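You operate a simulated robot arm through the tools that you are given. There is no shell and no other tool.

You are at the controls of a simulated robot arm. One attempt, no reset.

JOB
Switch the drive stand off and reset its grey slide to FIRM.
Fine: switch off before you loosen the silver square bolt with the blue T-key; move the slide, then tighten the bolt with the key; put the key back.

Only the result counts: the job must be done as asked and must still hold three seconds after the hand-in. Knocking over, shifting, dropping, spilling or breaking anything else fails it.

ROBOT AND FRAMES
A 7-joint arm with a two-finger parallel gripper, fixed in place. Base frame: the origin is on the floor under the middle of its stand, x ahead of it, y to its left, z up. Readings come in m, rad, newtons and seconds.
It reaches about 1.247 m from its shoulder. Its first joint turns from -2.304 to 2.304 rad. Payload 3.91 kg.
Tool frame: the origin (TCP) lies between the finger pads and is the grasp point; the fingertips stand 0.03 m ahead of it; z points along the fingers, y is the line along which they close. Largest opening 0.11 m; finger width 0.02, thickness 0.01; the body of the gripper, 0.048 by 0.112 m, starts 0.055 m behind the TCP.
Orientation is told as [roll, pitch, yaw] about the base's x, y, z axes, in that order, counted from this pose: with the fingers straight down and closing along the base's y, the tool's x points along the base's -x, its y along +y and its z along -z.

CONTROLS
- The arm moves only by the tool drive_tool. Its argument "deltas" is one flat list of numbers, 7 for each row, row after row: the closure, from 0 (fully open) to 1 (shut), then the shift along the base's x, y, z in units of 150 mm (1.0 is 150 mm), then the turn, a rotation vector about the base's x, y, z in units of 45 degrees (1.0 is 45 degrees). In form: [jaw, x, y, z, rx, ry, rz, jaw, x, y, z, rx, ry, rz, ...]. A call has 1 to 20 rows; each row is the pose to reach, as a shift and turn from the pose commanded when the call began. A call with a number of a shift or a turn outside -1 to 1 is refused whole. A row lasts 0.2 s, in which the tool goes at most 0.05 m and 0.15 rad; a call with a longer step from one row to the next is refused whole, and so is a gripper value outside its range. A pose out of reach is approached as far as the arm can. The call stops where the force on the tool passes 40 N (or 10 N more than at its start, if that is more) or the arm is blocked; 0.2 s more then pass. Each finger travels about 0.108 m/s and halts on what it meets, pressing with about 25 N; the grip force reading is that of the motor and also rises with nothing between the fingers. The clock runs only during rows and for 0.2 s after the last one: add rows that repeat a pose to give the fingers time. The reply holds the time, the measured pose of the TCP, the force on the tool along the base axes, the opening and the grip force, in the units named above and with some noise, with the torque about the TCP (base axes, N m) and any sound that the robot's microphone picked up.
- Cameras (640 x 400 px; columns grow to the right, rows downward): "scene" is fixed at [0.3991, -0.6478, 1.5282]; the picture's right is [0.98, -0.18, 0.00], its down [-0.08, -0.45, -0.89] and it looks along [0.16, 0.88, -0.46] (base axes); focal length 362 px, centre (320, 200). "wrist" rides on the gripper at [0.072, 0.017, -0.103] in the tool frame; the picture's right is [-0.23, 0.97, 0.00], its down [-0.76, -0.18, -0.62] and it looks along [-0.61, -0.14, 0.78] (tool axes); focal length 222 px, centre (320, 200).
- capture(camera): a new picture of that camera. The clock stands still meanwhile.
- measure_at(camera, pixels): there is no depth. For up to 12 entries [column, row, z] of the newest picture of that camera ("zoom" is the newest enlarged one), the place [x, y] in the base frame at which the ray of that pixel passes the height z, good to about 0.002 m. The clock stands still meanwhile.
- enlarge(camera, box): a new picture of the part [left, top, right, bottom] of that camera's present view, enlarged. The clock stands still meanwhile.
- sign_off(): hands the job in; it is judged then, once.

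Unless the task says otherwise, let go and move clear before handing in.

The tools are called after "Request:" by a JSON object that holds its "name" and its "arguments". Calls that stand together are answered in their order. drive_tool: Moves the arm, as the interface text tells. Its arguments: {"type":"object","properties":{"deltas":{"type":"array","items":{"type":"number"}}},"required":["deltas"]} The other tools are called the same way: capture (camera) takes a picture; measure_at (camera, pixels) gives the place at which the rays of pixels pass given heights; enlarge (camera, box) takes an enlarged picture of a part of a camera's view; sign_off () hands the job in.

At the start:

```text
t: 0.0
eef_pos: [0.4071, 0.5892, 1.1526]
tool_rot: [0.0, 0.001, -0.002]
force: [0.3, 0.6, -0.5]
torque: [-0.04, -0.01, 0.0]
opening: 0.1102
finger_force: 0.1
```

scene: 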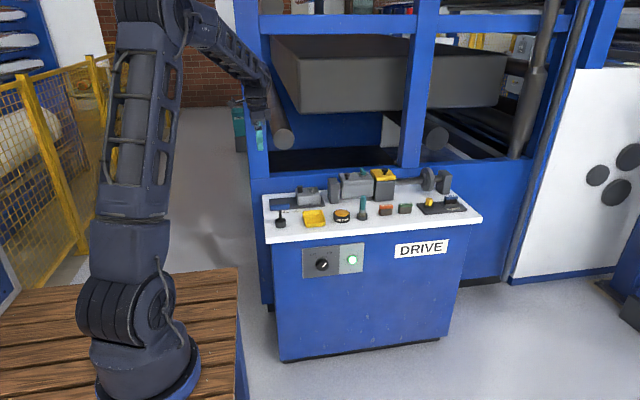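
wrist: 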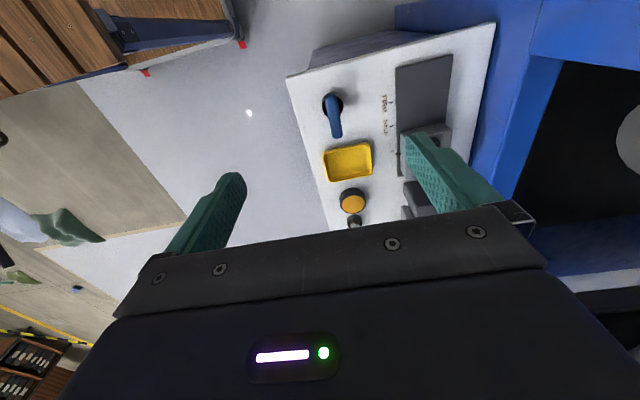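

The scene picture shows the drive stand with its table top (rows 185-240) and a front panel with a rotary knob (323,264) and green lamp (352,259). I'll enlarge the relevant parts before moving.

Request:
{"name": "enlarge", "arguments": {"camera": "scene", "box": [255, 160, 375, 235]}}

Request:
{"name": "enlarge", "arguments": {"camera": "scene", "box": [365, 160, 485, 235]}}

Request:
{"name": "enlarge", "arguments": {"camera": "scene", "box": [290, 230, 386, 290]}}

Request:
{"name": "enlarge", "arguments": {"camera": "wrist", "box": [280, 20, 520, 240]}}

```text
5.33 times, centred on (315, 198) of scene
```

zoom: 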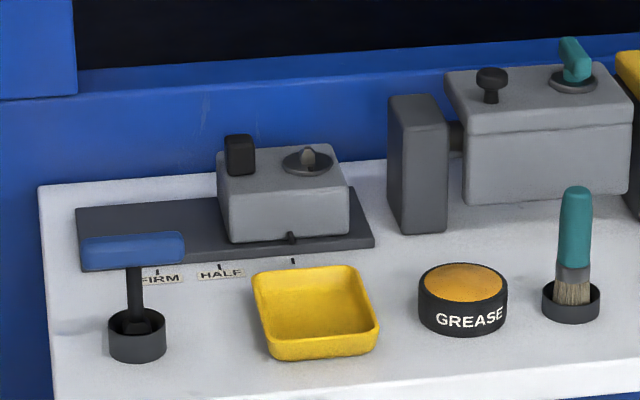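

```text
5.33 times, centred on (425, 198) of scene
```

zoom: 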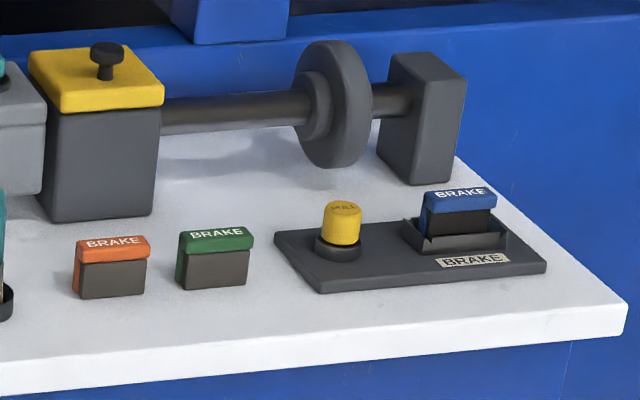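

```text
6.67 times, centred on (338, 260) of scene
```

zoom: 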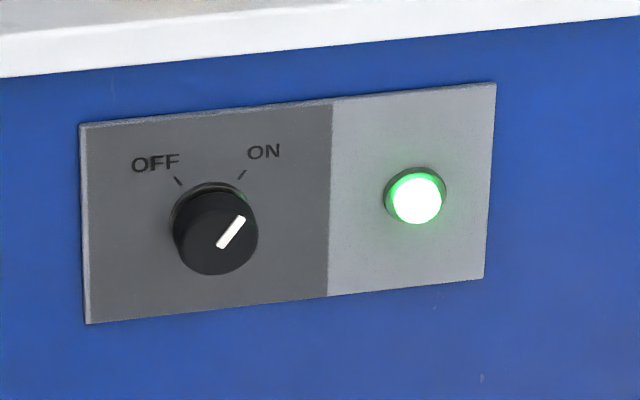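

```text
1.82 times, centred on (400, 130) of wrist
```

zoom: 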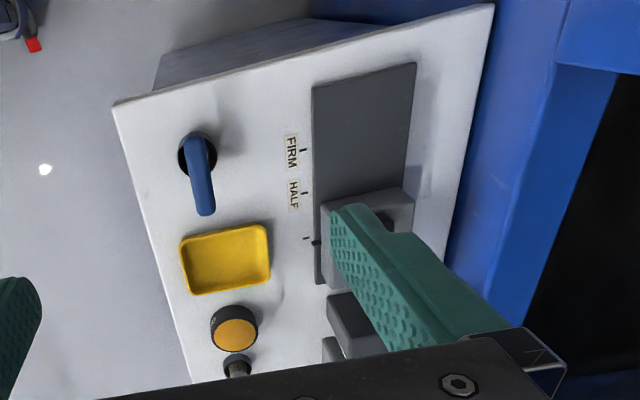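

The zooms show the knob points to ON (white mark upper right), the lamp is lit, the slide's pointer is at the third, unlabelled mark, and the blue T-key stands in a holder at the left front. I'll triangulate the heights using both cameras.

Request:
{"name": "capture", "arguments": {"camera": "wrist"}}

Request:
{"name": "measure_at", "arguments": {"camera": "scene", "pixels": [[262, 195, 0.8], [262, 195, 0.9], [262, 195, 1.0], [266, 236, 0.8], [266, 236, 0.9], [266, 236, 1.0], [482, 212, 0.8], [482, 212, 0.9], [482, 212, 1.0], [323, 264, 0.7], [323, 264, 0.8], [323, 264, 0.9]]}}

Request:
{"name": "measure_at", "arguments": {"camera": "wrist", "pixels": [[494, 22, 0.8], [494, 22, 0.9], [494, 22, 1.0], [287, 77, 0.8], [287, 77, 0.9], [287, 77, 1.0]]}}

```text
taken
```

wrist: 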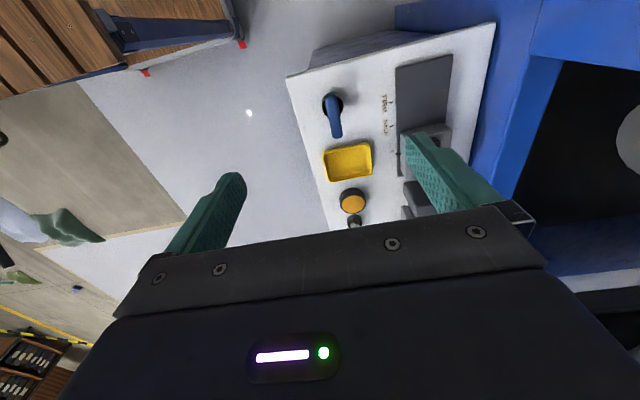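

```text
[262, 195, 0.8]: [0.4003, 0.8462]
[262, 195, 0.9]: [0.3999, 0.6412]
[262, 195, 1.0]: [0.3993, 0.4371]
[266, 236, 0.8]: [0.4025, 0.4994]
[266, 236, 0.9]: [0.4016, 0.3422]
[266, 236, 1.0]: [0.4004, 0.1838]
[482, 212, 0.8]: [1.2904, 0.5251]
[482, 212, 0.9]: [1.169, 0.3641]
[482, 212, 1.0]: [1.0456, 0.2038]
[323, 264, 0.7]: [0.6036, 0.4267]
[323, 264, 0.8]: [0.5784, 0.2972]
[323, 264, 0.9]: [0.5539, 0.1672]
```

```text
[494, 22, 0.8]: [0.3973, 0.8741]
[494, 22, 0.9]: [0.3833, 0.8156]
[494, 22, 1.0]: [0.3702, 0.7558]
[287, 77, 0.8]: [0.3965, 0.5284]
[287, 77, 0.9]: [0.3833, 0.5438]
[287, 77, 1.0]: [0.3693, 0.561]
```

Triangulating puts the stand top at z≈0.782, with its left edge at x≈0.40 and y from 0.526 to 0.885; the knob at (323,264) is near x≈0.62, z≈0.61. Next I'll look more closely at the slide, bolt, marks and key.

Request:
{"name": "enlarge", "arguments": {"camera": "scene", "box": [266, 180, 330, 220]}}

Request:
{"name": "enlarge", "arguments": {"camera": "scene", "box": [294, 180, 326, 200]}}

Request:
{"name": "enlarge", "arguments": {"camera": "wrist", "box": [310, 80, 470, 180]}}

```text
10.00 times, centred on (298, 200) of scene
```

zoom: 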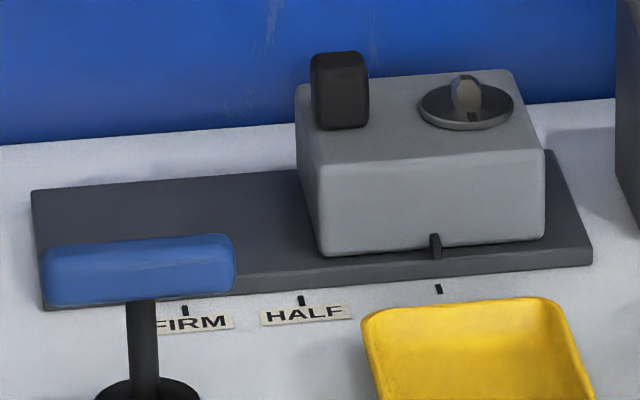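

```text
16.00 times, centred on (310, 190) of scene
```

zoom: 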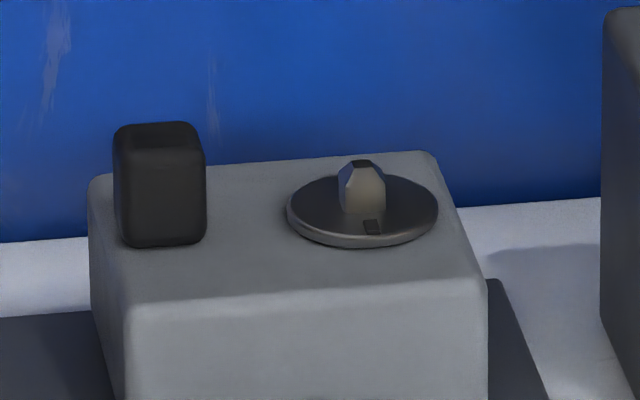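

```text
4.00 times, centred on (390, 130) of wrist
```

zoom: 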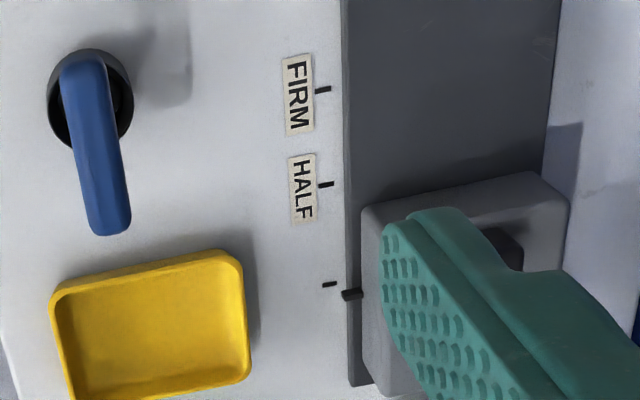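

The slide (bolt on its top, at zoom (362,200)) and its pointer sit at the unlabelled mark, and the blue T-bar runs along base x. I'll swing the tool back from the stand to face its front panel, after a check of where the wooden deck lies.

Request:
{"name": "measure_at", "arguments": {"camera": "scene", "pixels": [[238, 268, 0.4], [238, 268, 0.6], [238, 268, 0.7], [230, 398, 0.6], [336, 259, 0.62], [302, 249, 0.65], [364, 243, 0.65], [303, 277, 0.58]]}}

Request:
{"name": "drive_tool", "arguments": {"deltas": [0, 0.12, -0.17, 0, 0.167, 0, 0, 0, 0.24, -0.34, 0, 0.334, 0, 0, 0, 0.36, -0.5, 0, 0.5, 0, 0, 0, 0.48, -0.67, 0, 0.667, 0, 0, 0, 0.6, -0.84, 0, 0.834, 0, 0, 0, 0.7, -1, 0, 1, 0, 0, 0, 0.7, -1, 0, 1, 0, 0]}}

```text
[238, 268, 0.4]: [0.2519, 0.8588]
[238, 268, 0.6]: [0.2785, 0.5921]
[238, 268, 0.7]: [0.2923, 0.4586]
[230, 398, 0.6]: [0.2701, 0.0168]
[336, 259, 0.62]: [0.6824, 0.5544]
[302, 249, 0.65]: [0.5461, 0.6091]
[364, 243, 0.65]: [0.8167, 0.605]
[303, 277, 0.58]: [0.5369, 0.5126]
```

```text
t: 1.6
eef_pos: [0.5117, 0.4384, 1.1517]
tool_rot: [0.787, 0.001, 0.0]
force: [0.0, -0.7, 0.8]
torque: [0.01, -0.02, -0.04]
opening: 0.1099
finger_force: 0.1
```

The tool is tilted 45° as commanded with no contact. I'll continue to 90° and start descending, in front of the stand.

Request:
{"name": "drive_tool", "arguments": {"deltas": [0, 0.12, -0.17, -0.167, 0.167, 0, 0, 0, 0.24, -0.34, -0.334, 0.334, 0, 0, 0, 0.36, -0.5, -0.5, 0.5, 0, 0, 0, 0.48, -0.67, -0.667, 0.667, 0, 0, 0, 0.6, -0.84, -0.834, 0.834, 0, 0, 0, 0.7, -1, -1, 1, 0, 0, 0, 0.7, -1, -1, 1, 0, 0]}}

Request:
{"name": "capture", "arguments": {"camera": "scene"}}

Request:
{"name": "capture", "arguments": {"camera": "wrist"}}

```text
t: 3.2
eef_pos: [0.6142, 0.2866, 1.0025]
tool_rot: [1.573, 0.001, 0.0]
force: [-0.1, 0.0, -0.3]
torque: [-0.01, 0.04, 0.03]
opening: 0.1098
finger_force: 0.1
```

```text
taken
```

scene: 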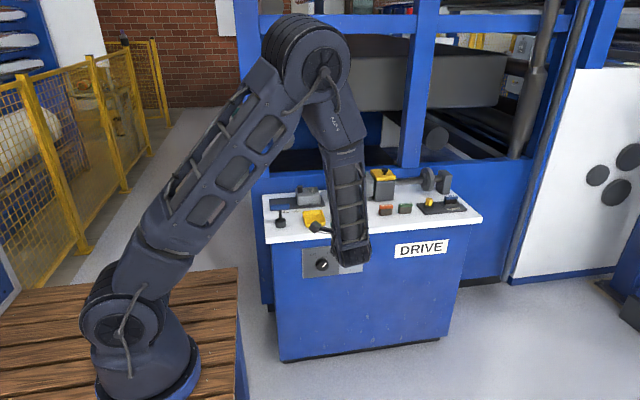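

```text
taken
```

wrist: 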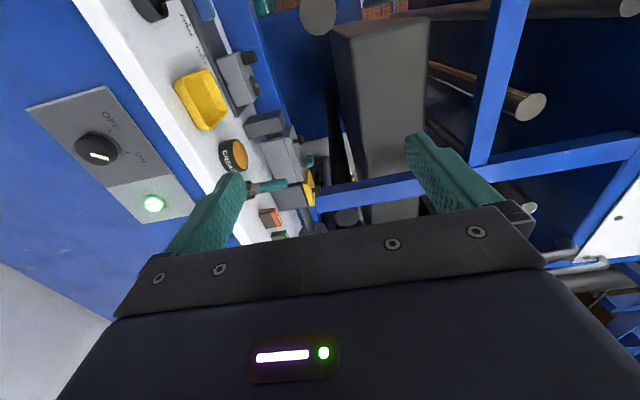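

The wrist view now shows the knob at (97,148) pointing at ON and the lamp at (153,204). I'll go down in front of the panel, stopping short of the knob.

Request:
{"name": "drive_tool", "arguments": {"deltas": [0, 0, 0, -0.25, 0, 0, 0, 0, 0, 0, -0.5, 0, 0, 0, 0, 0, 0, -0.75, 0, 0, 0, 0, 0, 0, -1, 0, 0, 0, 0, 0, 0, -1, 0, 0, 0]}}

Request:
{"name": "drive_tool", "arguments": {"deltas": [0, 0, 0, -0.25, 0, 0, 0, 0, 0, 0, -0.5, 0, 0, 0, 0, 0, 0, -0.75, 0, 0, 0, 0, 0, 0, -1, 0, 0, 0, 0, 0, 0, -1, 0, 0, 0]}}

Request:
{"name": "capture", "arguments": {"camera": "wrist"}}

Request:
{"name": "capture", "arguments": {"camera": "scene"}}

```text
t: 4.4
eef_pos: [0.6178, 0.2873, 0.8492]
tool_rot: [1.571, -0.001, 0.001]
force: [-0.2, 0.1, 0.4]
torque: [0.02, 0.01, 0.0]
opening: 0.1099
finger_force: 0.1
```

```text
t: 5.6
eef_pos: [0.6164, 0.287, 0.6999]
tool_rot: [1.57, 0.0, -0.001]
force: [0.2, 0.7, 0.0]
torque: [0.02, 0.0, 0.0]
opening: 0.1099
finger_force: 0.1
```

```text
taken
```

wrist: 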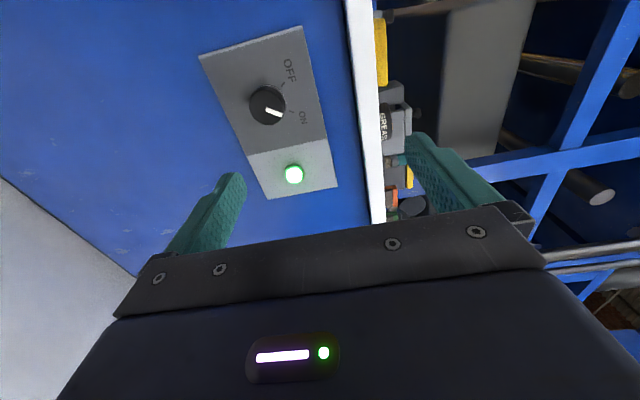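

```text
taken
```

scene: 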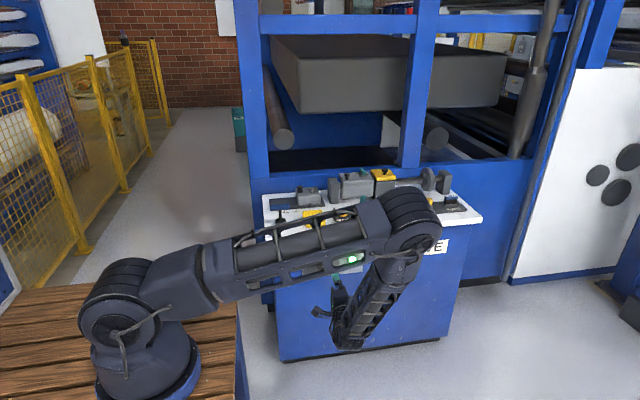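

The lamp and the panel are now in front of the hand. The knob is at wrist pixel (267,105); I'll enlarge it and triangulate it.

Request:
{"name": "enlarge", "arguments": {"camera": "wrist", "box": [190, 20, 350, 120]}}

Request:
{"name": "measure_at", "arguments": {"camera": "wrist", "pixels": [[271, 108, 0.55], [271, 108, 0.6], [271, 108, 0.65], [199, 56, 0.55], [199, 56, 0.6], [302, 26, 0.65], [302, 26, 0.69], [294, 174, 0.6], [338, 187, 0.65]]}}

```text
4.00 times, centred on (270, 70) of wrist
```

zoom: 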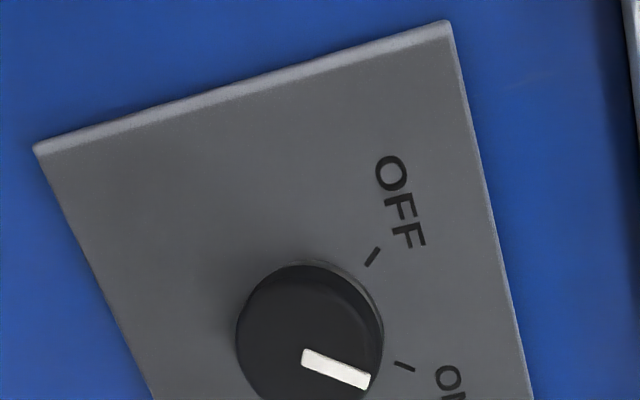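

```text
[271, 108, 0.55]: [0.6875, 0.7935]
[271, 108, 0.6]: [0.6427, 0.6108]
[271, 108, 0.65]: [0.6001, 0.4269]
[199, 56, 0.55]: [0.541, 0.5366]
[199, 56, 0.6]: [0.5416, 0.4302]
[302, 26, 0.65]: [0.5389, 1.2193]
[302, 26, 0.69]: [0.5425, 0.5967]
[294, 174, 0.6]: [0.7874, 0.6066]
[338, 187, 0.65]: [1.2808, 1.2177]
```

Both views agree on the knob face at about (0.623, 0.525, 0.623). I'll line the hand up on its axis and approach to y≈0.40, then look again.

Request:
{"name": "drive_tool", "arguments": {"deltas": [0, 0.015, 0.18, -0.13, 0, 0, 0, 0, 0.03, 0.36, -0.26, 0, 0, 0, 0, 0.044, 0.55, -0.4, 0, 0, 0, 0, 0.044, 0.73, -0.513, 0, 0, 0, 0, 0.044, 0.73, -0.513, 0, 0, 0]}}

Request:
{"name": "capture", "arguments": {"camera": "wrist"}}

Request:
{"name": "enlarge", "arguments": {"camera": "wrist", "box": [240, 40, 400, 140]}}

Request:
{"name": "capture", "arguments": {"camera": "scene"}}

```text
t: 6.8
eef_pos: [0.6241, 0.3963, 0.6244]
tool_rot: [1.572, 0.0, -0.002]
force: [0.3, -0.1, -0.8]
torque: [0.0, -0.02, -0.01]
opening: 0.1101
finger_force: 0.1
```

```text
taken
```

wrist: 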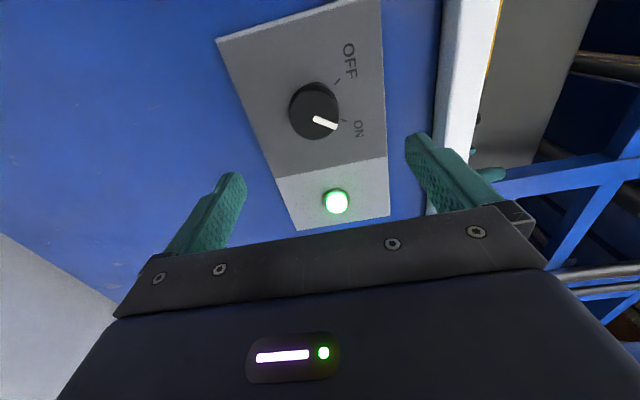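

```text
4.00 times, centred on (320, 90) of wrist
```

zoom: 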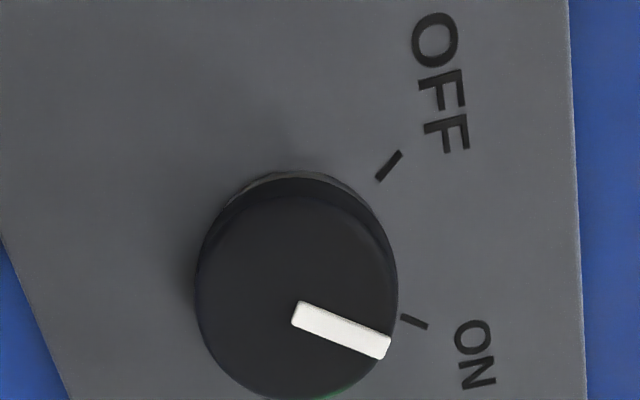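

```text
taken
```

scene: 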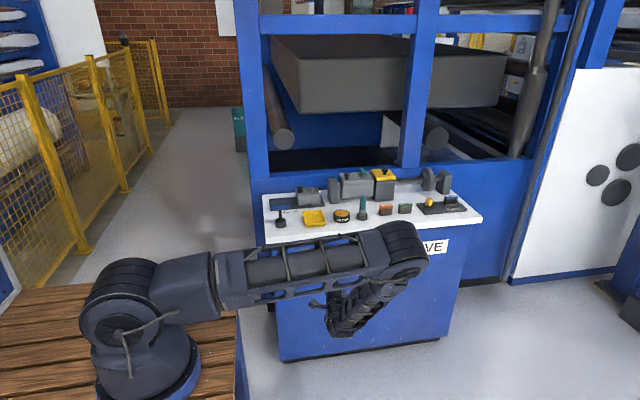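

The knob face centre is near wrist pixel (314,114), about 6 px left of the hand's axis (column 320), so it lies about 6 mm lower than the hand. I'll correct this and move closer.

Request:
{"name": "drive_tool", "arguments": {"deltas": [0, -0.005, 0.12, -0.02, 0, 0, 0, 0, -0.013, 0.24, -0.042, 0, 0, 0, 0, -0.013, 0.36, -0.042, 0, 0, 0, 0, -0.013, 0.36, -0.042, 0, 0, 0]}}

Request:
{"name": "enlarge", "arguments": {"camera": "wrist", "box": [240, 50, 400, 150]}}

Request:
{"name": "capture", "arguments": {"camera": "wrist"}}

```text
t: 7.8
eef_pos: [0.6214, 0.4519, 0.6188]
tool_rot: [1.571, -0.001, 0.001]
force: [0.3, 0.4, -0.6]
torque: [-0.02, 0.0, 0.0]
opening: 0.11
finger_force: 0.1
```

```text
4.00 times, centred on (320, 100) of wrist
```

zoom: 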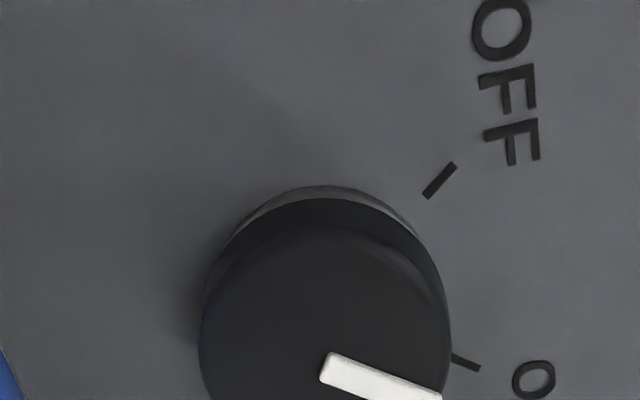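

```text
taken
```

wrist: 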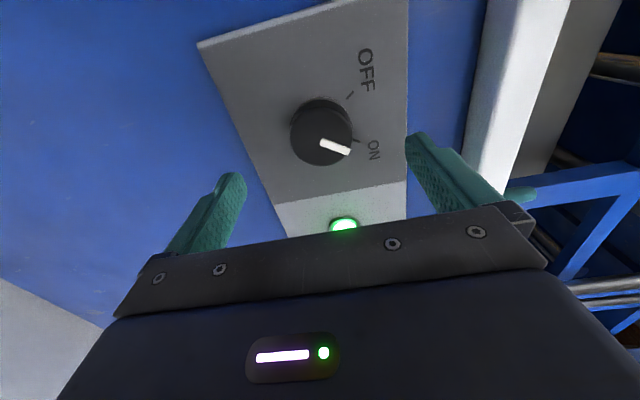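

The knob is centred between the fingers (silhouette centre near column 321, face at y≈0.523, diameter about 51 mm). I'll advance to y≈0.515 and close on it.

Request:
{"name": "drive_tool", "arguments": {"deltas": [0, 0, 0.14, 0, 0, 0, 0, 0, 0, 0.28, 0, 0, 0, 0, 0, 0, 0.42, 0, 0, 0, 0, 0, 0, 0.42, 0, 0, 0, 0, 1, 0, 0.42, 0, 0, 0, 0, 1, 0, 0.42, 0, 0, 0, 0, 1, 0, 0.42, 0, 0, 0, 0, 1, 0, 0.42, 0, 0, 0, 0]}}

Request:
{"name": "capture", "arguments": {"camera": "wrist"}}

```text
t: 9.7
eef_pos: [0.6235, 0.5137, 0.6203]
tool_rot: [1.57, 0.0, -0.001]
force: [-4.8, -11.8, 10.7]
torque: [-0.81, -0.03, -0.4]
opening: 0.0517
finger_force: 45.7
stopped in row 8: the force on the tool passed its limit at 41 N (the readings are from after the stop); the commanded pose is now the measured one
```

```text
taken
```

wrist: 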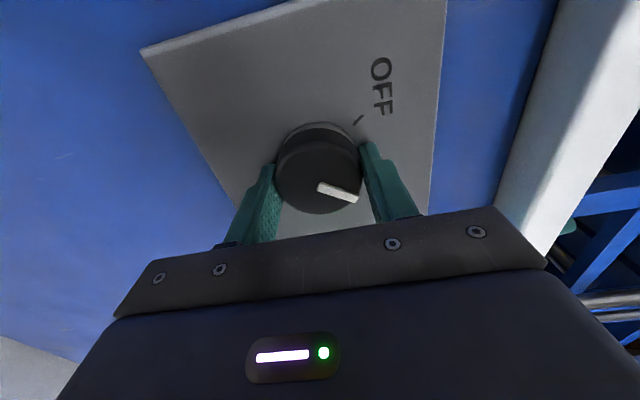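

The fingers hold the knob (opening 0.0517, grip 45 N). I'll turn it counter-clockwise as seen from the front (rotation about −y), 45° first.

Request:
{"name": "drive_tool", "arguments": {"deltas": [1, 0, 0, 0, 0, -0.16, 0, 1, 0, 0, 0, 0, -0.32, 0, 1, 0, 0, 0, 0, -0.48, 0, 1, 0, 0, 0, 0, -0.64, 0, 1, 0, 0, 0, 0, -0.8, 0, 1, 0, 0, 0, 0, -0.95, 0]}}

Request:
{"name": "capture", "arguments": {"camera": "wrist"}}

Request:
{"name": "capture", "arguments": {"camera": "scene"}}

```text
t: 10.6
eef_pos: [0.6229, 0.5148, 0.6209]
tool_rot: [1.574, -0.427, -0.003]
force: [-7.4, -15.1, 14.3]
torque: [-1.05, -0.01, -0.05]
opening: 0.0517
finger_force: 45.1
stopped in row 4: the force on the tool passed its limit at 45 N (the readings are from after the stop); the commanded pose is now the measured one
```

```text
taken
```

wrist: 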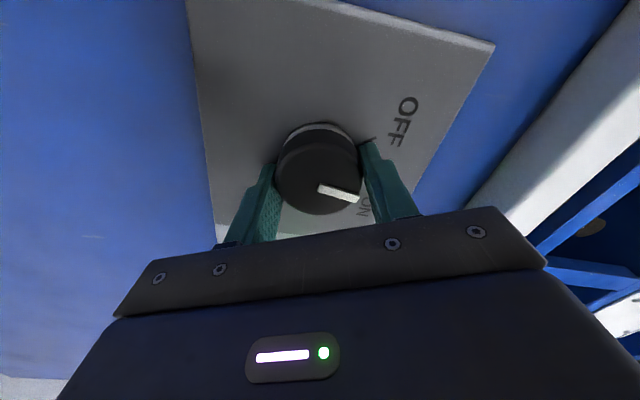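

```text
taken
```

scene: 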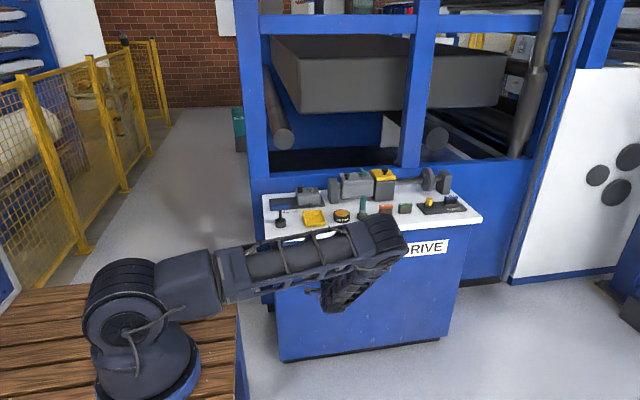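

The white mark turned with the fingers (0.43 rad so far), and the stop came from a side load of about +14 N in z and −15 N in y. I'll ease the hand in that direction by 1–2 mm and keep turning.

Request:
{"name": "drive_tool", "arguments": {"deltas": [1, 0, -0.01, 0.01, 0, 0, 0, 1, -0.005, -0.013, 0.015, 0, 0, 0, 1, -0.005, -0.013, 0.015, 0, 0, 0]}}

```text
t: 11.3
eef_pos: [0.6229, 0.5129, 0.6211]
tool_rot: [1.571, -0.426, -0.001]
force: [5.7, 11.7, -11.8]
torque: [-0.08, -0.02, 0.48]
opening: 0.0515
finger_force: 45.4
stopped in row 3: the force on the tool passed its limit at 42 N (the readings are from after the stop); the commanded pose is now the measured one
```

A 2 mm shift reversed the load, so the contact is stiff; I'm close to neutral now. I'll continue the turn, moving back by about half a millimetre.

Request:
{"name": "drive_tool", "arguments": {"deltas": [1, 0.001, 0.004, -0.003, 0, -0.1, 0, 1, 0.001, 0.004, -0.003, 0, -0.2, 0, 1, 0.001, 0.004, -0.003, 0, -0.3, 0, 1, 0.001, 0.004, -0.003, 0, -0.4, 0, 1, 0.001, 0.004, -0.003, 0, -0.5, 0, 1, 0.001, 0.004, -0.003, 0, -0.6, 0]}}

Request:
{"name": "capture", "arguments": {"camera": "wrist"}}

```text
t: 12.7
eef_pos: [0.6218, 0.5142, 0.6226]
tool_rot: [1.573, -0.898, -0.001]
force: [-10.5, -30.5, 12.1]
torque: [-0.34, 0.05, -0.2]
opening: 0.0515
finger_force: 45.2
```

```text
taken
```

wrist: 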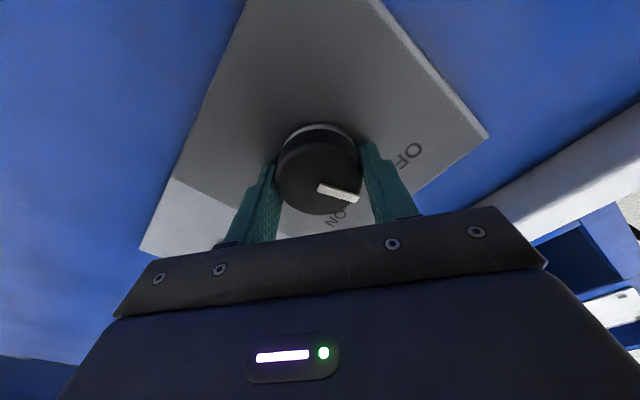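

The knob still follows (0.90 rad). The y load is −30 N, so I'll ease back about 1.5 mm and continue turning.

Request:
{"name": "drive_tool", "arguments": {"deltas": [1, -0.003, -0.008, 0.003, 0, 0, 0, 1, -0.003, -0.009, 0.003, 0, -0.1, 0, 1, -0.003, -0.009, 0.003, 0, -0.2, 0, 1, -0.003, -0.009, 0.003, 0, -0.3, 0, 1, -0.003, -0.009, 0.003, 0, -0.4, 0, 1, -0.003, -0.009, 0.003, 0, -0.5, 0]}}

Request:
{"name": "capture", "arguments": {"camera": "wrist"}}

Request:
{"name": "capture", "arguments": {"camera": "scene"}}

```text
t: 14.1
eef_pos: [0.6216, 0.5139, 0.6233]
tool_rot: [1.586, -1.291, -0.012]
force: [-13.3, 5.3, 16.2]
torque: [-0.18, 1.02, 0.19]
opening: 0.0518
finger_force: 45.0
```

```text
taken
```

wrist: 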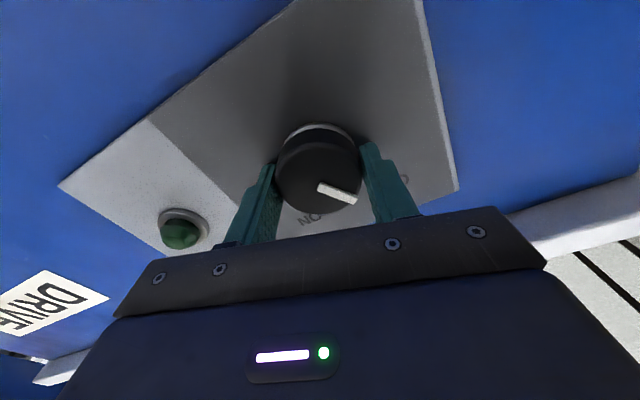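

```text
taken
```

scene: 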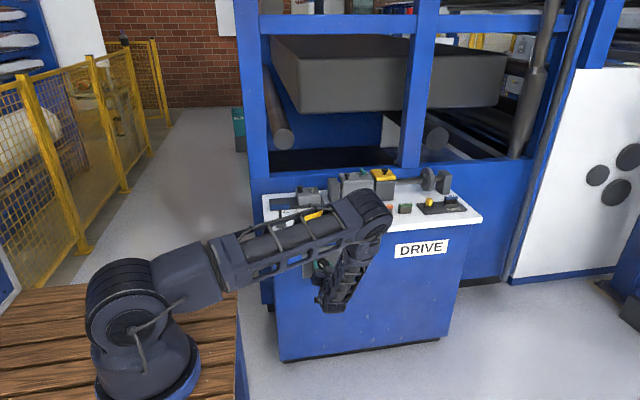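

The lamp at (182,230) is now dark, so the drive has switched off. The OFF mark is probably a few degrees further, so I'll turn a little more and watch the torque.

Request:
{"name": "drive_tool", "arguments": {"deltas": [1, 0.004, 0, 0.004, 0, -0.07, 0, 1, 0.004, 0, 0.004, 0, -0.14, 0, 1, 0.004, 0, 0.004, 0, -0.2, 0]}}

Request:
{"name": "enlarge", "arguments": {"camera": "wrist", "box": [140, 80, 460, 280]}}

```text
t: 14.9
eef_pos: [0.6201, 0.5126, 0.6229]
tool_rot: [1.578, -1.449, -0.007]
force: [-31.1, -1.2, 12.5]
torque: [-0.47, 0.52, 0.16]
opening: 0.0514
finger_force: 44.9
```

```text
2.00 times, centred on (300, 180) of wrist
```

zoom: 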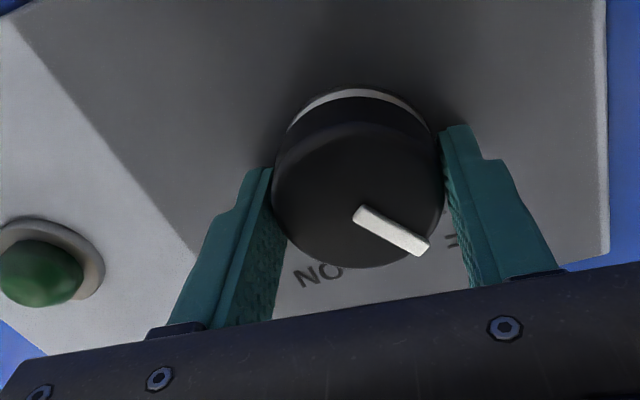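

The white mark has begun to slip relative to the fingers, so the knob is at its OFF stop. I'll release and back straight out, then check.

Request:
{"name": "drive_tool", "arguments": {"deltas": [0, 0, 0, 0, 0, 0, 0, 0, 0, 0, 0, 0, 0, 0, 0, 0, 0, 0, 0, 0, 0, 0, 0, -0.2, 0, 0, 0, 0, 0, 0, -0.4, 0, 0, 0, 0, 0, 0, -0.6, 0, 0, 0, 0, 0, 0, -0.8, 0, 0, 0, 0, 0, 0, -0.8, 0, 0, 0, 0]}}

Request:
{"name": "capture", "arguments": {"camera": "wrist"}}

Request:
{"name": "capture", "arguments": {"camera": "scene"}}

```text
t: 16.7
eef_pos: [0.6212, 0.3914, 0.6243]
tool_rot: [1.583, -1.448, -0.013]
force: [0.1, 0.0, 0.0]
torque: [0.0, -0.01, 0.04]
opening: 0.1101
finger_force: 0.1
```

```text
taken
```

wrist: 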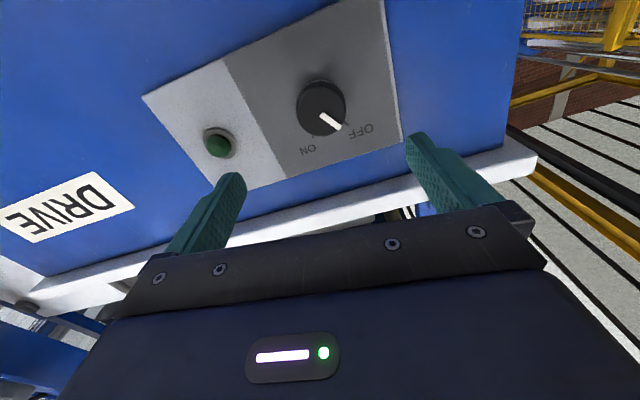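

```text
taken
```

scene: 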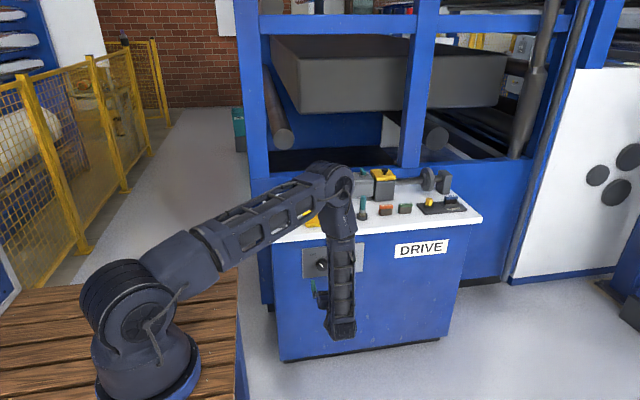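

The lamp at (219,144) is dark and the white mark points to OFF. I'll enlarge to confirm, then raise the hand and turn it back.

Request:
{"name": "enlarge", "arguments": {"camera": "wrist", "box": [190, 60, 430, 210]}}

Request:
{"name": "drive_tool", "arguments": {"deltas": [0, 0, -0.25, 0, 0, 0.15, 0, 0, 0, -0.5, 0, 0, 0.31, 0, 0, 0, -0.75, 0, 0, 0.47, 0, 0, 0, -0.9, 0.2, 0, 0.63, 0, 0, 0, -0.9, 0.5, 0, 0.79, 0, 0, 0, -0.9, 0.75, 0, 0.9, 0, 0, 0, -0.9, 1, 0, 0.92, 0, 0, 0, -0.9, 1, 0, 0.92, 0]}}

```text
2.67 times, centred on (310, 135) of wrist
```

zoom: 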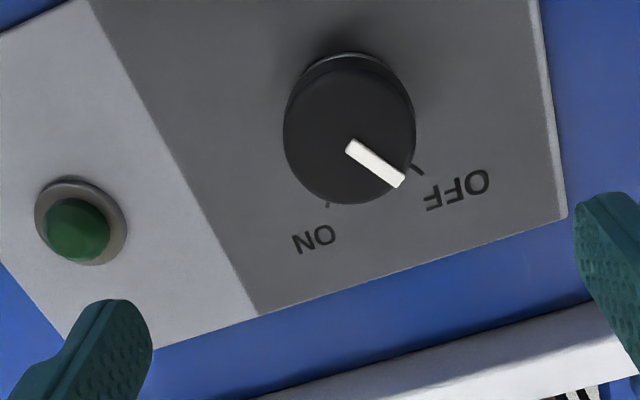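

```text
t: 18.5
eef_pos: [0.6213, 0.2599, 0.7716]
tool_rot: [1.572, -0.723, -0.001]
force: [0.6, -0.1, 0.2]
torque: [-0.01, 0.01, 0.02]
opening: 0.1102
finger_force: 0.0
```

OFF is confirmed. Now I'll finish turning the hand back and rise higher in front of the stand.

Request:
{"name": "drive_tool", "arguments": {"deltas": [0, 0, 0, 0.15, 0, 0.15, 0, 0, 0, 0, 0.31, 0, 0.31, 0, 0, 0, 0, 0.47, 0, 0.47, 0, 0, 0, 0, 0.63, 0, 0.63, 0, 0, 0, 0, 0.79, 0, 0.79, 0, 0, 0, 0, 1, 0, 0.921, 0, 0, 0, 0, 1, 0, 0.921, 0]}}

Request:
{"name": "drive_tool", "arguments": {"deltas": [0, -0.1, 0, 0.16, -0.16, 0, 0, 0, -0.2, 0, 0.33, -0.33, 0, 0, 0, -0.3, 0, 0.5, -0.5, 0, 0, 0, -0.4, 0, 0.67, -0.67, 0, 0, 0, -0.5, 0, 0.84, -0.84, 0, 0, 0, -0.6, 0, 1, -1, 0, 0, 0, -0.6, 0, 1, -1, 0, 0]}}

Request:
{"name": "capture", "arguments": {"camera": "scene"}}

```text
t: 20.1
eef_pos: [0.622, 0.2565, 0.9207]
tool_rot: [1.571, 0.0, -0.001]
force: [0.4, 0.1, -0.3]
torque: [0.01, 0.0, 0.02]
opening: 0.11
finger_force: 0.1
```

```text
t: 21.7
eef_pos: [0.5332, 0.259, 1.0727]
tool_rot: [0.784, -0.003, -0.001]
force: [0.8, -0.1, -0.5]
torque: [0.03, 0.02, 0.01]
opening: 0.1101
finger_force: 0.0
```

```text
taken
```

scene: 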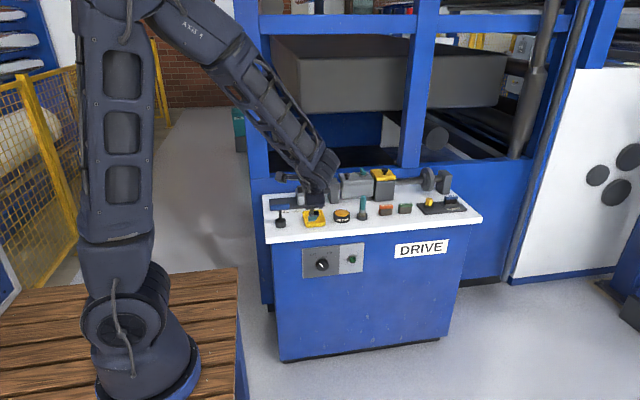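

The panel lamp at (352,259) stays dark in the scene view. Next I'll bring the fingers to straight down and move over the left part of the stand to survey the key, bolt and marks.

Request:
{"name": "enlarge", "arguments": {"camera": "scene", "box": [290, 230, 386, 290]}}

Request:
{"name": "drive_tool", "arguments": {"deltas": [0, -0.1, 0.15, 0.16, -0.16, 0, 0, 0, -0.2, 0.3, 0.33, -0.33, 0, 0, 0, -0.3, 0.45, 0.5, -0.5, 0, 0, 0, -0.4, 0.6, 0.5, -0.67, 0, 0, 0, -0.5, 0.8, 0.5, -0.84, 0, 0, 0, -0.6, 1, 0.5, -1, 0, 0, 0, -0.6, 1, 0.5, -1, 0, 0]}}

Request:
{"name": "drive_tool", "arguments": {"deltas": [0, 0, 0.25, 0, 0, 0, 0, 0, 0, 0.5, 0, 0, 0, 0, 0, 0, 0.75, 0, 0, 0, 0, 0, 0, 1, 0, 0, 0, 0, 0, 0, 1, 0, 0, 0, 0]}}

Request:
{"name": "capture", "arguments": {"camera": "wrist"}}

```text
6.67 times, centred on (338, 260) of scene
```

zoom: 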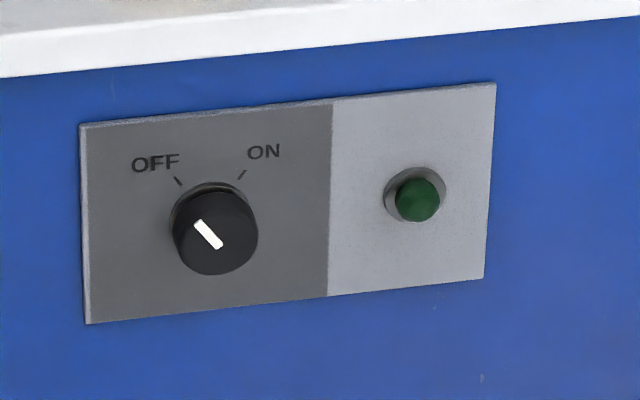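

```text
t: 23.3
eef_pos: [0.4428, 0.4075, 1.1467]
tool_rot: [-0.003, -0.003, 0.001]
force: [-0.3, 0.5, -0.5]
torque: [-0.04, 0.0, 0.03]
opening: 0.11
finger_force: 0.0
```

```text
t: 24.5
eef_pos: [0.4422, 0.5583, 1.1471]
tool_rot: [0.001, -0.002, 0.001]
force: [0.4, 0.4, 0.4]
torque: [-0.04, -0.03, -0.03]
opening: 0.1102
finger_force: 0.0
```

```text
taken
```

wrist: 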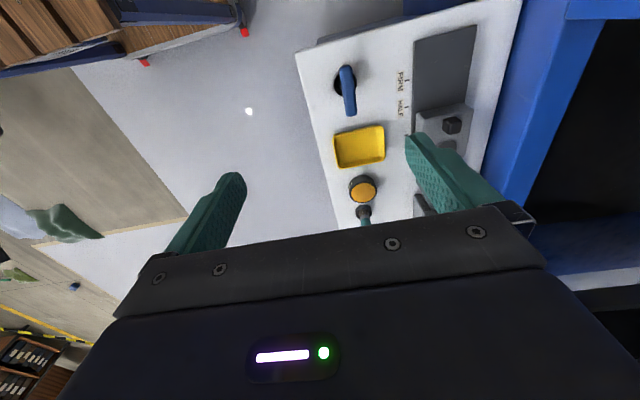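

The drive is OFF with the lamp dark. I'll shift toward the slide for a closer look down at the bolt and the marks.

Request:
{"name": "drive_tool", "arguments": {"deltas": [0, -0.05, 0.25, -0.15, 0, 0, 0, 0, -0.1, 0.5, -0.3, 0, 0, 0, 0, -0.15, 0.75, -0.5, 0, 0, 0, 0, -0.15, 0.9, -0.7, 0, 0, 0, 0, -0.15, 0.9, -0.7, 0, 0, 0]}}

Request:
{"name": "capture", "arguments": {"camera": "wrist"}}

Request:
{"name": "enlarge", "arguments": {"camera": "wrist", "box": [240, 0, 440, 200]}}

```text
t: 25.7
eef_pos: [0.4189, 0.6938, 1.0409]
tool_rot: [0.0, -0.001, 0.0]
force: [-0.1, -0.5, 0.4]
torque: [0.0, 0.0, 0.0]
opening: 0.11
finger_force: 0.0
```

```text
taken
```

wrist: 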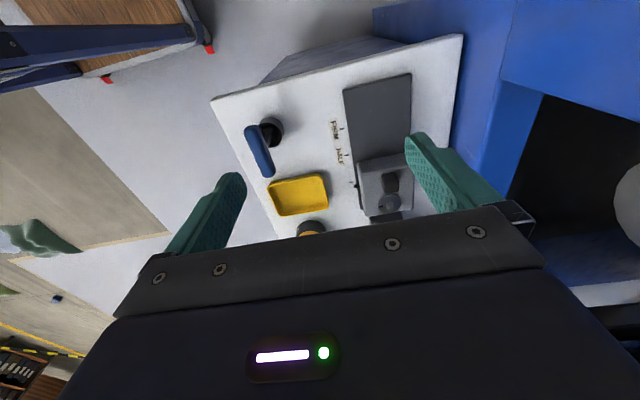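

```text
2.00 times, centred on (340, 100) of wrist
```

zoom: 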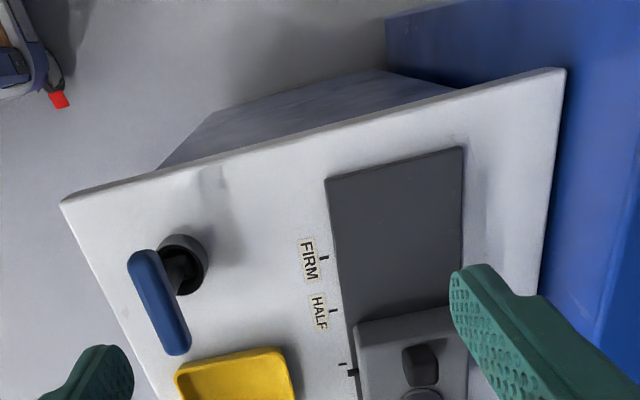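

The key (bar centre at wrist pixel (259,151)), the marks and the slide are all visible here. I'll measure several points with both cameras to fix heights.

Request:
{"name": "measure_at", "arguments": {"camera": "wrist", "pixels": [[259, 151, 0.85], [259, 151, 0.9], [342, 129, 0.782], [346, 155, 0.782], [351, 182, 0.782], [355, 186, 0.8], [343, 90, 0.79], [411, 74, 0.79], [390, 182, 0.86], [390, 182, 0.9], [389, 204, 0.85], [272, 132, 0.782]]}}

Request:
{"name": "measure_at", "arguments": {"camera": "scene", "pixels": [[279.8, 207, 0.85], [279.8, 207, 0.9], [284.5, 211, 0.782], [296, 210, 0.782], [309.8, 209, 0.782], [309.5, 205, 0.8], [312.7, 190, 0.85], [312.7, 190, 0.9], [300, 187.5, 0.86], [300, 187.5, 0.9], [281, 221, 0.8], [296, 206, 0.8]]}}

```text
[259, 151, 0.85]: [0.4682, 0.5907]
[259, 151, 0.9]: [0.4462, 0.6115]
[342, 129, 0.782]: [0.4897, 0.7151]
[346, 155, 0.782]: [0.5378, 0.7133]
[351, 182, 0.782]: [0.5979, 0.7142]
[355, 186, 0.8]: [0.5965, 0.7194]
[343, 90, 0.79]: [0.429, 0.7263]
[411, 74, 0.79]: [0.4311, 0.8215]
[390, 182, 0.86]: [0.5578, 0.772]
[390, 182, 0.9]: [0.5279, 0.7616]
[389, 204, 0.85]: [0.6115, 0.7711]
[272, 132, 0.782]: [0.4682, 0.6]
```

```text
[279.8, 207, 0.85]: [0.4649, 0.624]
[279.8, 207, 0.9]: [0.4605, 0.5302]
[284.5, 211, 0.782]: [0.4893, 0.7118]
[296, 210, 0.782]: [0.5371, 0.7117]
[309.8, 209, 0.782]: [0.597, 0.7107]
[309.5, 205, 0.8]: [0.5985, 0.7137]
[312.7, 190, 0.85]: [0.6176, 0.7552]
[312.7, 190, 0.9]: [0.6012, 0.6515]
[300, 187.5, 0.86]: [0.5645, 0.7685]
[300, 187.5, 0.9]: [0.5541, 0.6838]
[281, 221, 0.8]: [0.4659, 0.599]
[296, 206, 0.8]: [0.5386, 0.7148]
```

Measurements agree: FIRM mark x≈0.4895, HALF 0.5375, present mark and pointer 0.598; key bar centre ≈(0.463, 0.597, 0.865); bolt ≈(0.620, 0.773, 0.84). I'll move the camera over the slide to see the bolt's orientation.

Request:
{"name": "drive_tool", "arguments": {"deltas": [0, 0.25, 0.15, -0.07, 0, 0, 0, 0, 0.5, 0.3, -0.14, 0, 0, 0, 0, 0.75, 0.45, -0.2, 0, 0, 0, 0, 0.88, 0.5, -0.27, 0, 0, 0, 0, 0.88, 0.5, -0.27, 0, 0, 0]}}

Request:
{"name": "capture", "arguments": {"camera": "wrist"}}

Request:
{"name": "enlarge", "arguments": {"camera": "wrist", "box": [270, 90, 430, 190]}}

```text
t: 26.9
eef_pos: [0.5525, 0.7698, 1.0001]
tool_rot: [0.0, -0.002, 0.001]
force: [-0.2, 0.2, -0.3]
torque: [-0.01, -0.01, -0.02]
opening: 0.11
finger_force: 0.0
```

```text
taken
```

wrist: 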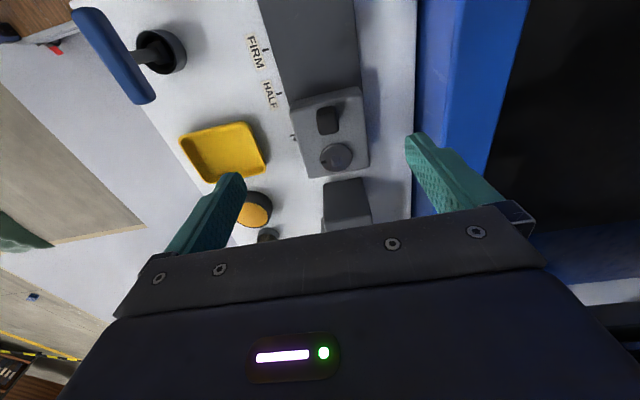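

```text
4.00 times, centred on (350, 140) of wrist
```

zoom: 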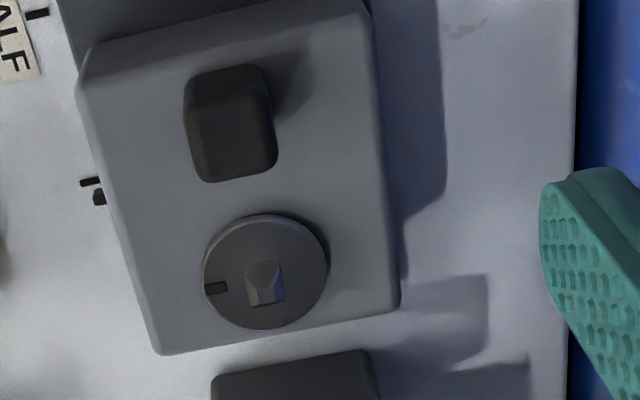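

The bolt is a square stud at zoom (265,283) on a disc with a dark mark toward the front. I'll enlarge it further to read its angle.

Request:
{"name": "enlarge", "arguments": {"camera": "wrist", "box": [316, 140, 356, 165]}}

Request:
{"name": "enlarge", "arguments": {"camera": "wrist", "box": [70, 0, 230, 100]}}

```text
16.00 times, centred on (336, 152) of wrist
```

zoom: 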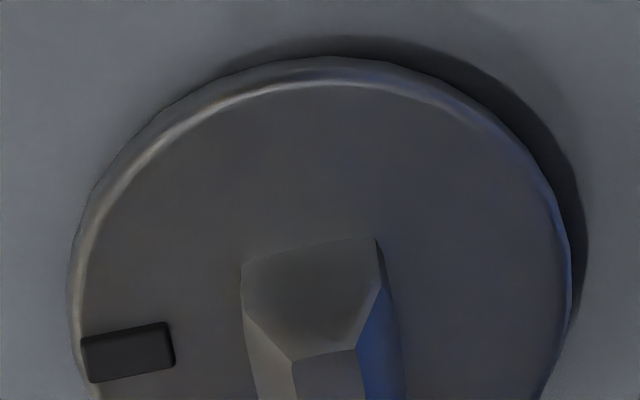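

```text
4.00 times, centred on (150, 50) of wrist
```

zoom: 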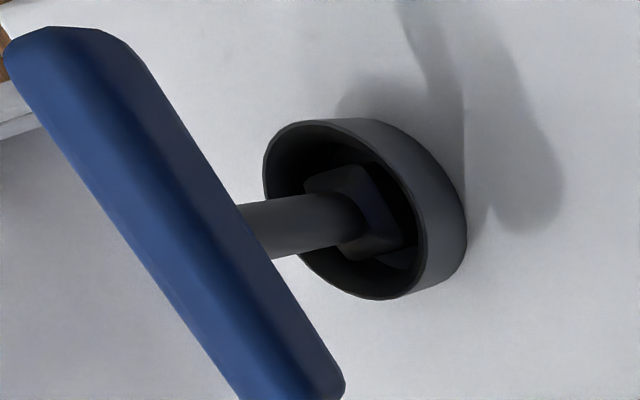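

I'd like the whole bolt in view, so I'll take a slightly wider crop and measure the mark positions.

Request:
{"name": "enlarge", "arguments": {"camera": "wrist", "box": [304, 138, 368, 178]}}

Request:
{"name": "measure_at", "arguments": {"camera": "wrist", "pixels": [[335, 160, 0.84], [336, 158, 0.83], [328, 121, 0.86], [290, 112, 0.83], [310, 178, 0.83], [362, 90, 0.83], [370, 167, 0.83], [293, 135, 0.782], [295, 139, 0.8], [157, 52, 0.79]]}}

```text
10.00 times, centred on (336, 158) of wrist
```

zoom: 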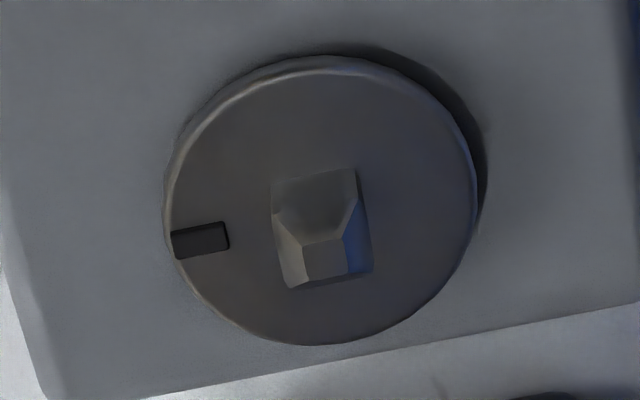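

```text
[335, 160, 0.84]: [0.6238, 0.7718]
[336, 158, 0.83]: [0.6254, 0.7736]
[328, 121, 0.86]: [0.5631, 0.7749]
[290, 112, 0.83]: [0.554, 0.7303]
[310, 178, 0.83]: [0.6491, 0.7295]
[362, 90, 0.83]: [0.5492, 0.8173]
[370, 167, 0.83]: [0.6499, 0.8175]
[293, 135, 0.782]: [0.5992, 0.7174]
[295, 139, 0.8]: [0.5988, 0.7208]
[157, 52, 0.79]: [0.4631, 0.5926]
```

The stud's sides are parallel to the slide's sides (base x/y), with the dark disc mark toward −y. I'll triangulate the stud top and base with both cameras.

Request:
{"name": "measure_at", "arguments": {"camera": "wrist", "pixels": [[336.5, 164.2, 0.84], [336.5, 164.2, 0.86], [336.2, 161, 0.83], [336.2, 161, 0.84], [324, 162, 0.83]]}}

Request:
{"name": "measure_at", "arguments": {"camera": "scene", "pixels": [[312.8, 187.8, 0.84], [312.8, 187.8, 0.86], [312.75, 190.8, 0.83], [312.75, 190.8, 0.84], [279.9, 204, 0.86], [279.9, 204, 0.88]]}}

Request:
{"name": "enlarge", "arguments": {"camera": "scene", "box": [264, 196, 296, 232]}}

```text
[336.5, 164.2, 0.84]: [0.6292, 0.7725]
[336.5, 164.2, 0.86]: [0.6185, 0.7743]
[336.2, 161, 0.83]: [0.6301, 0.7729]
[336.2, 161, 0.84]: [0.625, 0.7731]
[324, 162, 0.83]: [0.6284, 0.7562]
```

```text
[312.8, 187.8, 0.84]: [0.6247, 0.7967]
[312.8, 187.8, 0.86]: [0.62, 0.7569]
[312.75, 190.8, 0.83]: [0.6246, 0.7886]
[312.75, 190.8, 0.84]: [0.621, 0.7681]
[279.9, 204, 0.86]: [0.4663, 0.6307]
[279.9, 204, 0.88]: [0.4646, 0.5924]
```

```text
11.11 times, centred on (280, 214) of scene
```

zoom: 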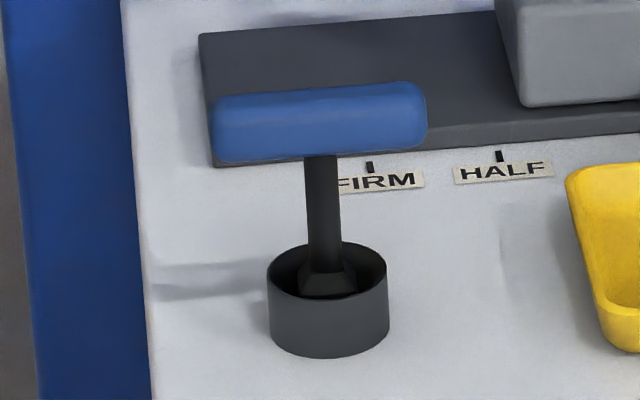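

The stud top is at about (0.622, 0.773, 0.852), its base at z≈0.836. I'll measure the key bar's ends in the current wrist view for its angle, then move over the key.

Request:
{"name": "measure_at", "arguments": {"camera": "wrist", "pixels": [[85, 8.75, 0.87], [145, 98.75, 0.87], [115, 54, 0.87], [160, 50, 0.81]]}}

Request:
{"name": "drive_tool", "arguments": {"deltas": [0, -0.15, -0.25, 0, 0, 0, 0, 0, -0.3, -0.5, 0, 0, 0, 0, 0, -0.45, -0.75, 0, 0, 0, 0, 0, -0.6, -1, 0, 0, 0, 0, 0, -0.6, -1, 0, 0, 0, 0]}}

Request:
{"name": "capture", "arguments": {"camera": "wrist"}}

```text
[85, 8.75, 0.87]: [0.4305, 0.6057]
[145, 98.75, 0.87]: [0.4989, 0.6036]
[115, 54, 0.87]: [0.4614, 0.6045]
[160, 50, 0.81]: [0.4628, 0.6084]
```

```text
t: 28.1
eef_pos: [0.4639, 0.6161, 1.0021]
tool_rot: [-0.001, -0.002, 0.001]
force: [0.5, 0.2, -0.5]
torque: [0.02, -0.02, 0.01]
opening: 0.11
finger_force: 0.1
```

```text
taken
```

wrist: 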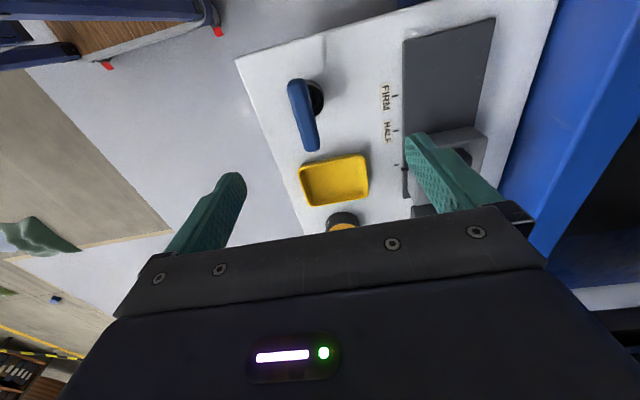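

The bar is parallel to base x within about 2° and roughly 70 mm long. I'll enlarge the key in this view to refine its centre.

Request:
{"name": "enlarge", "arguments": {"camera": "wrist", "box": [265, 70, 345, 160]}}

Request:
{"name": "measure_at", "arguments": {"camera": "wrist", "pixels": [[294, 84, 0.87], [312, 146, 0.87], [303, 115, 0.87], [303, 115, 0.86], [316, 98, 0.81], [316, 98, 0.782]]}}

```text
4.44 times, centred on (305, 115) of wrist
```

zoom: 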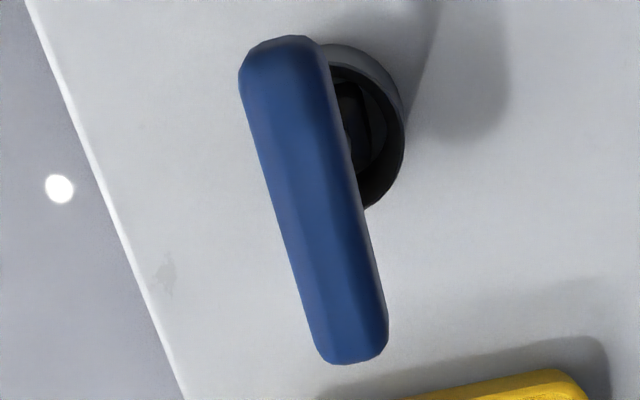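

```text
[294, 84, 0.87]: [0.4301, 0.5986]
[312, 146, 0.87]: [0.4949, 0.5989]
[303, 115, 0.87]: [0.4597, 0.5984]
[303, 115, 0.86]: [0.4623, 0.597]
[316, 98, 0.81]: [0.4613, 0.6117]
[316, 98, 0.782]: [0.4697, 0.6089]
```

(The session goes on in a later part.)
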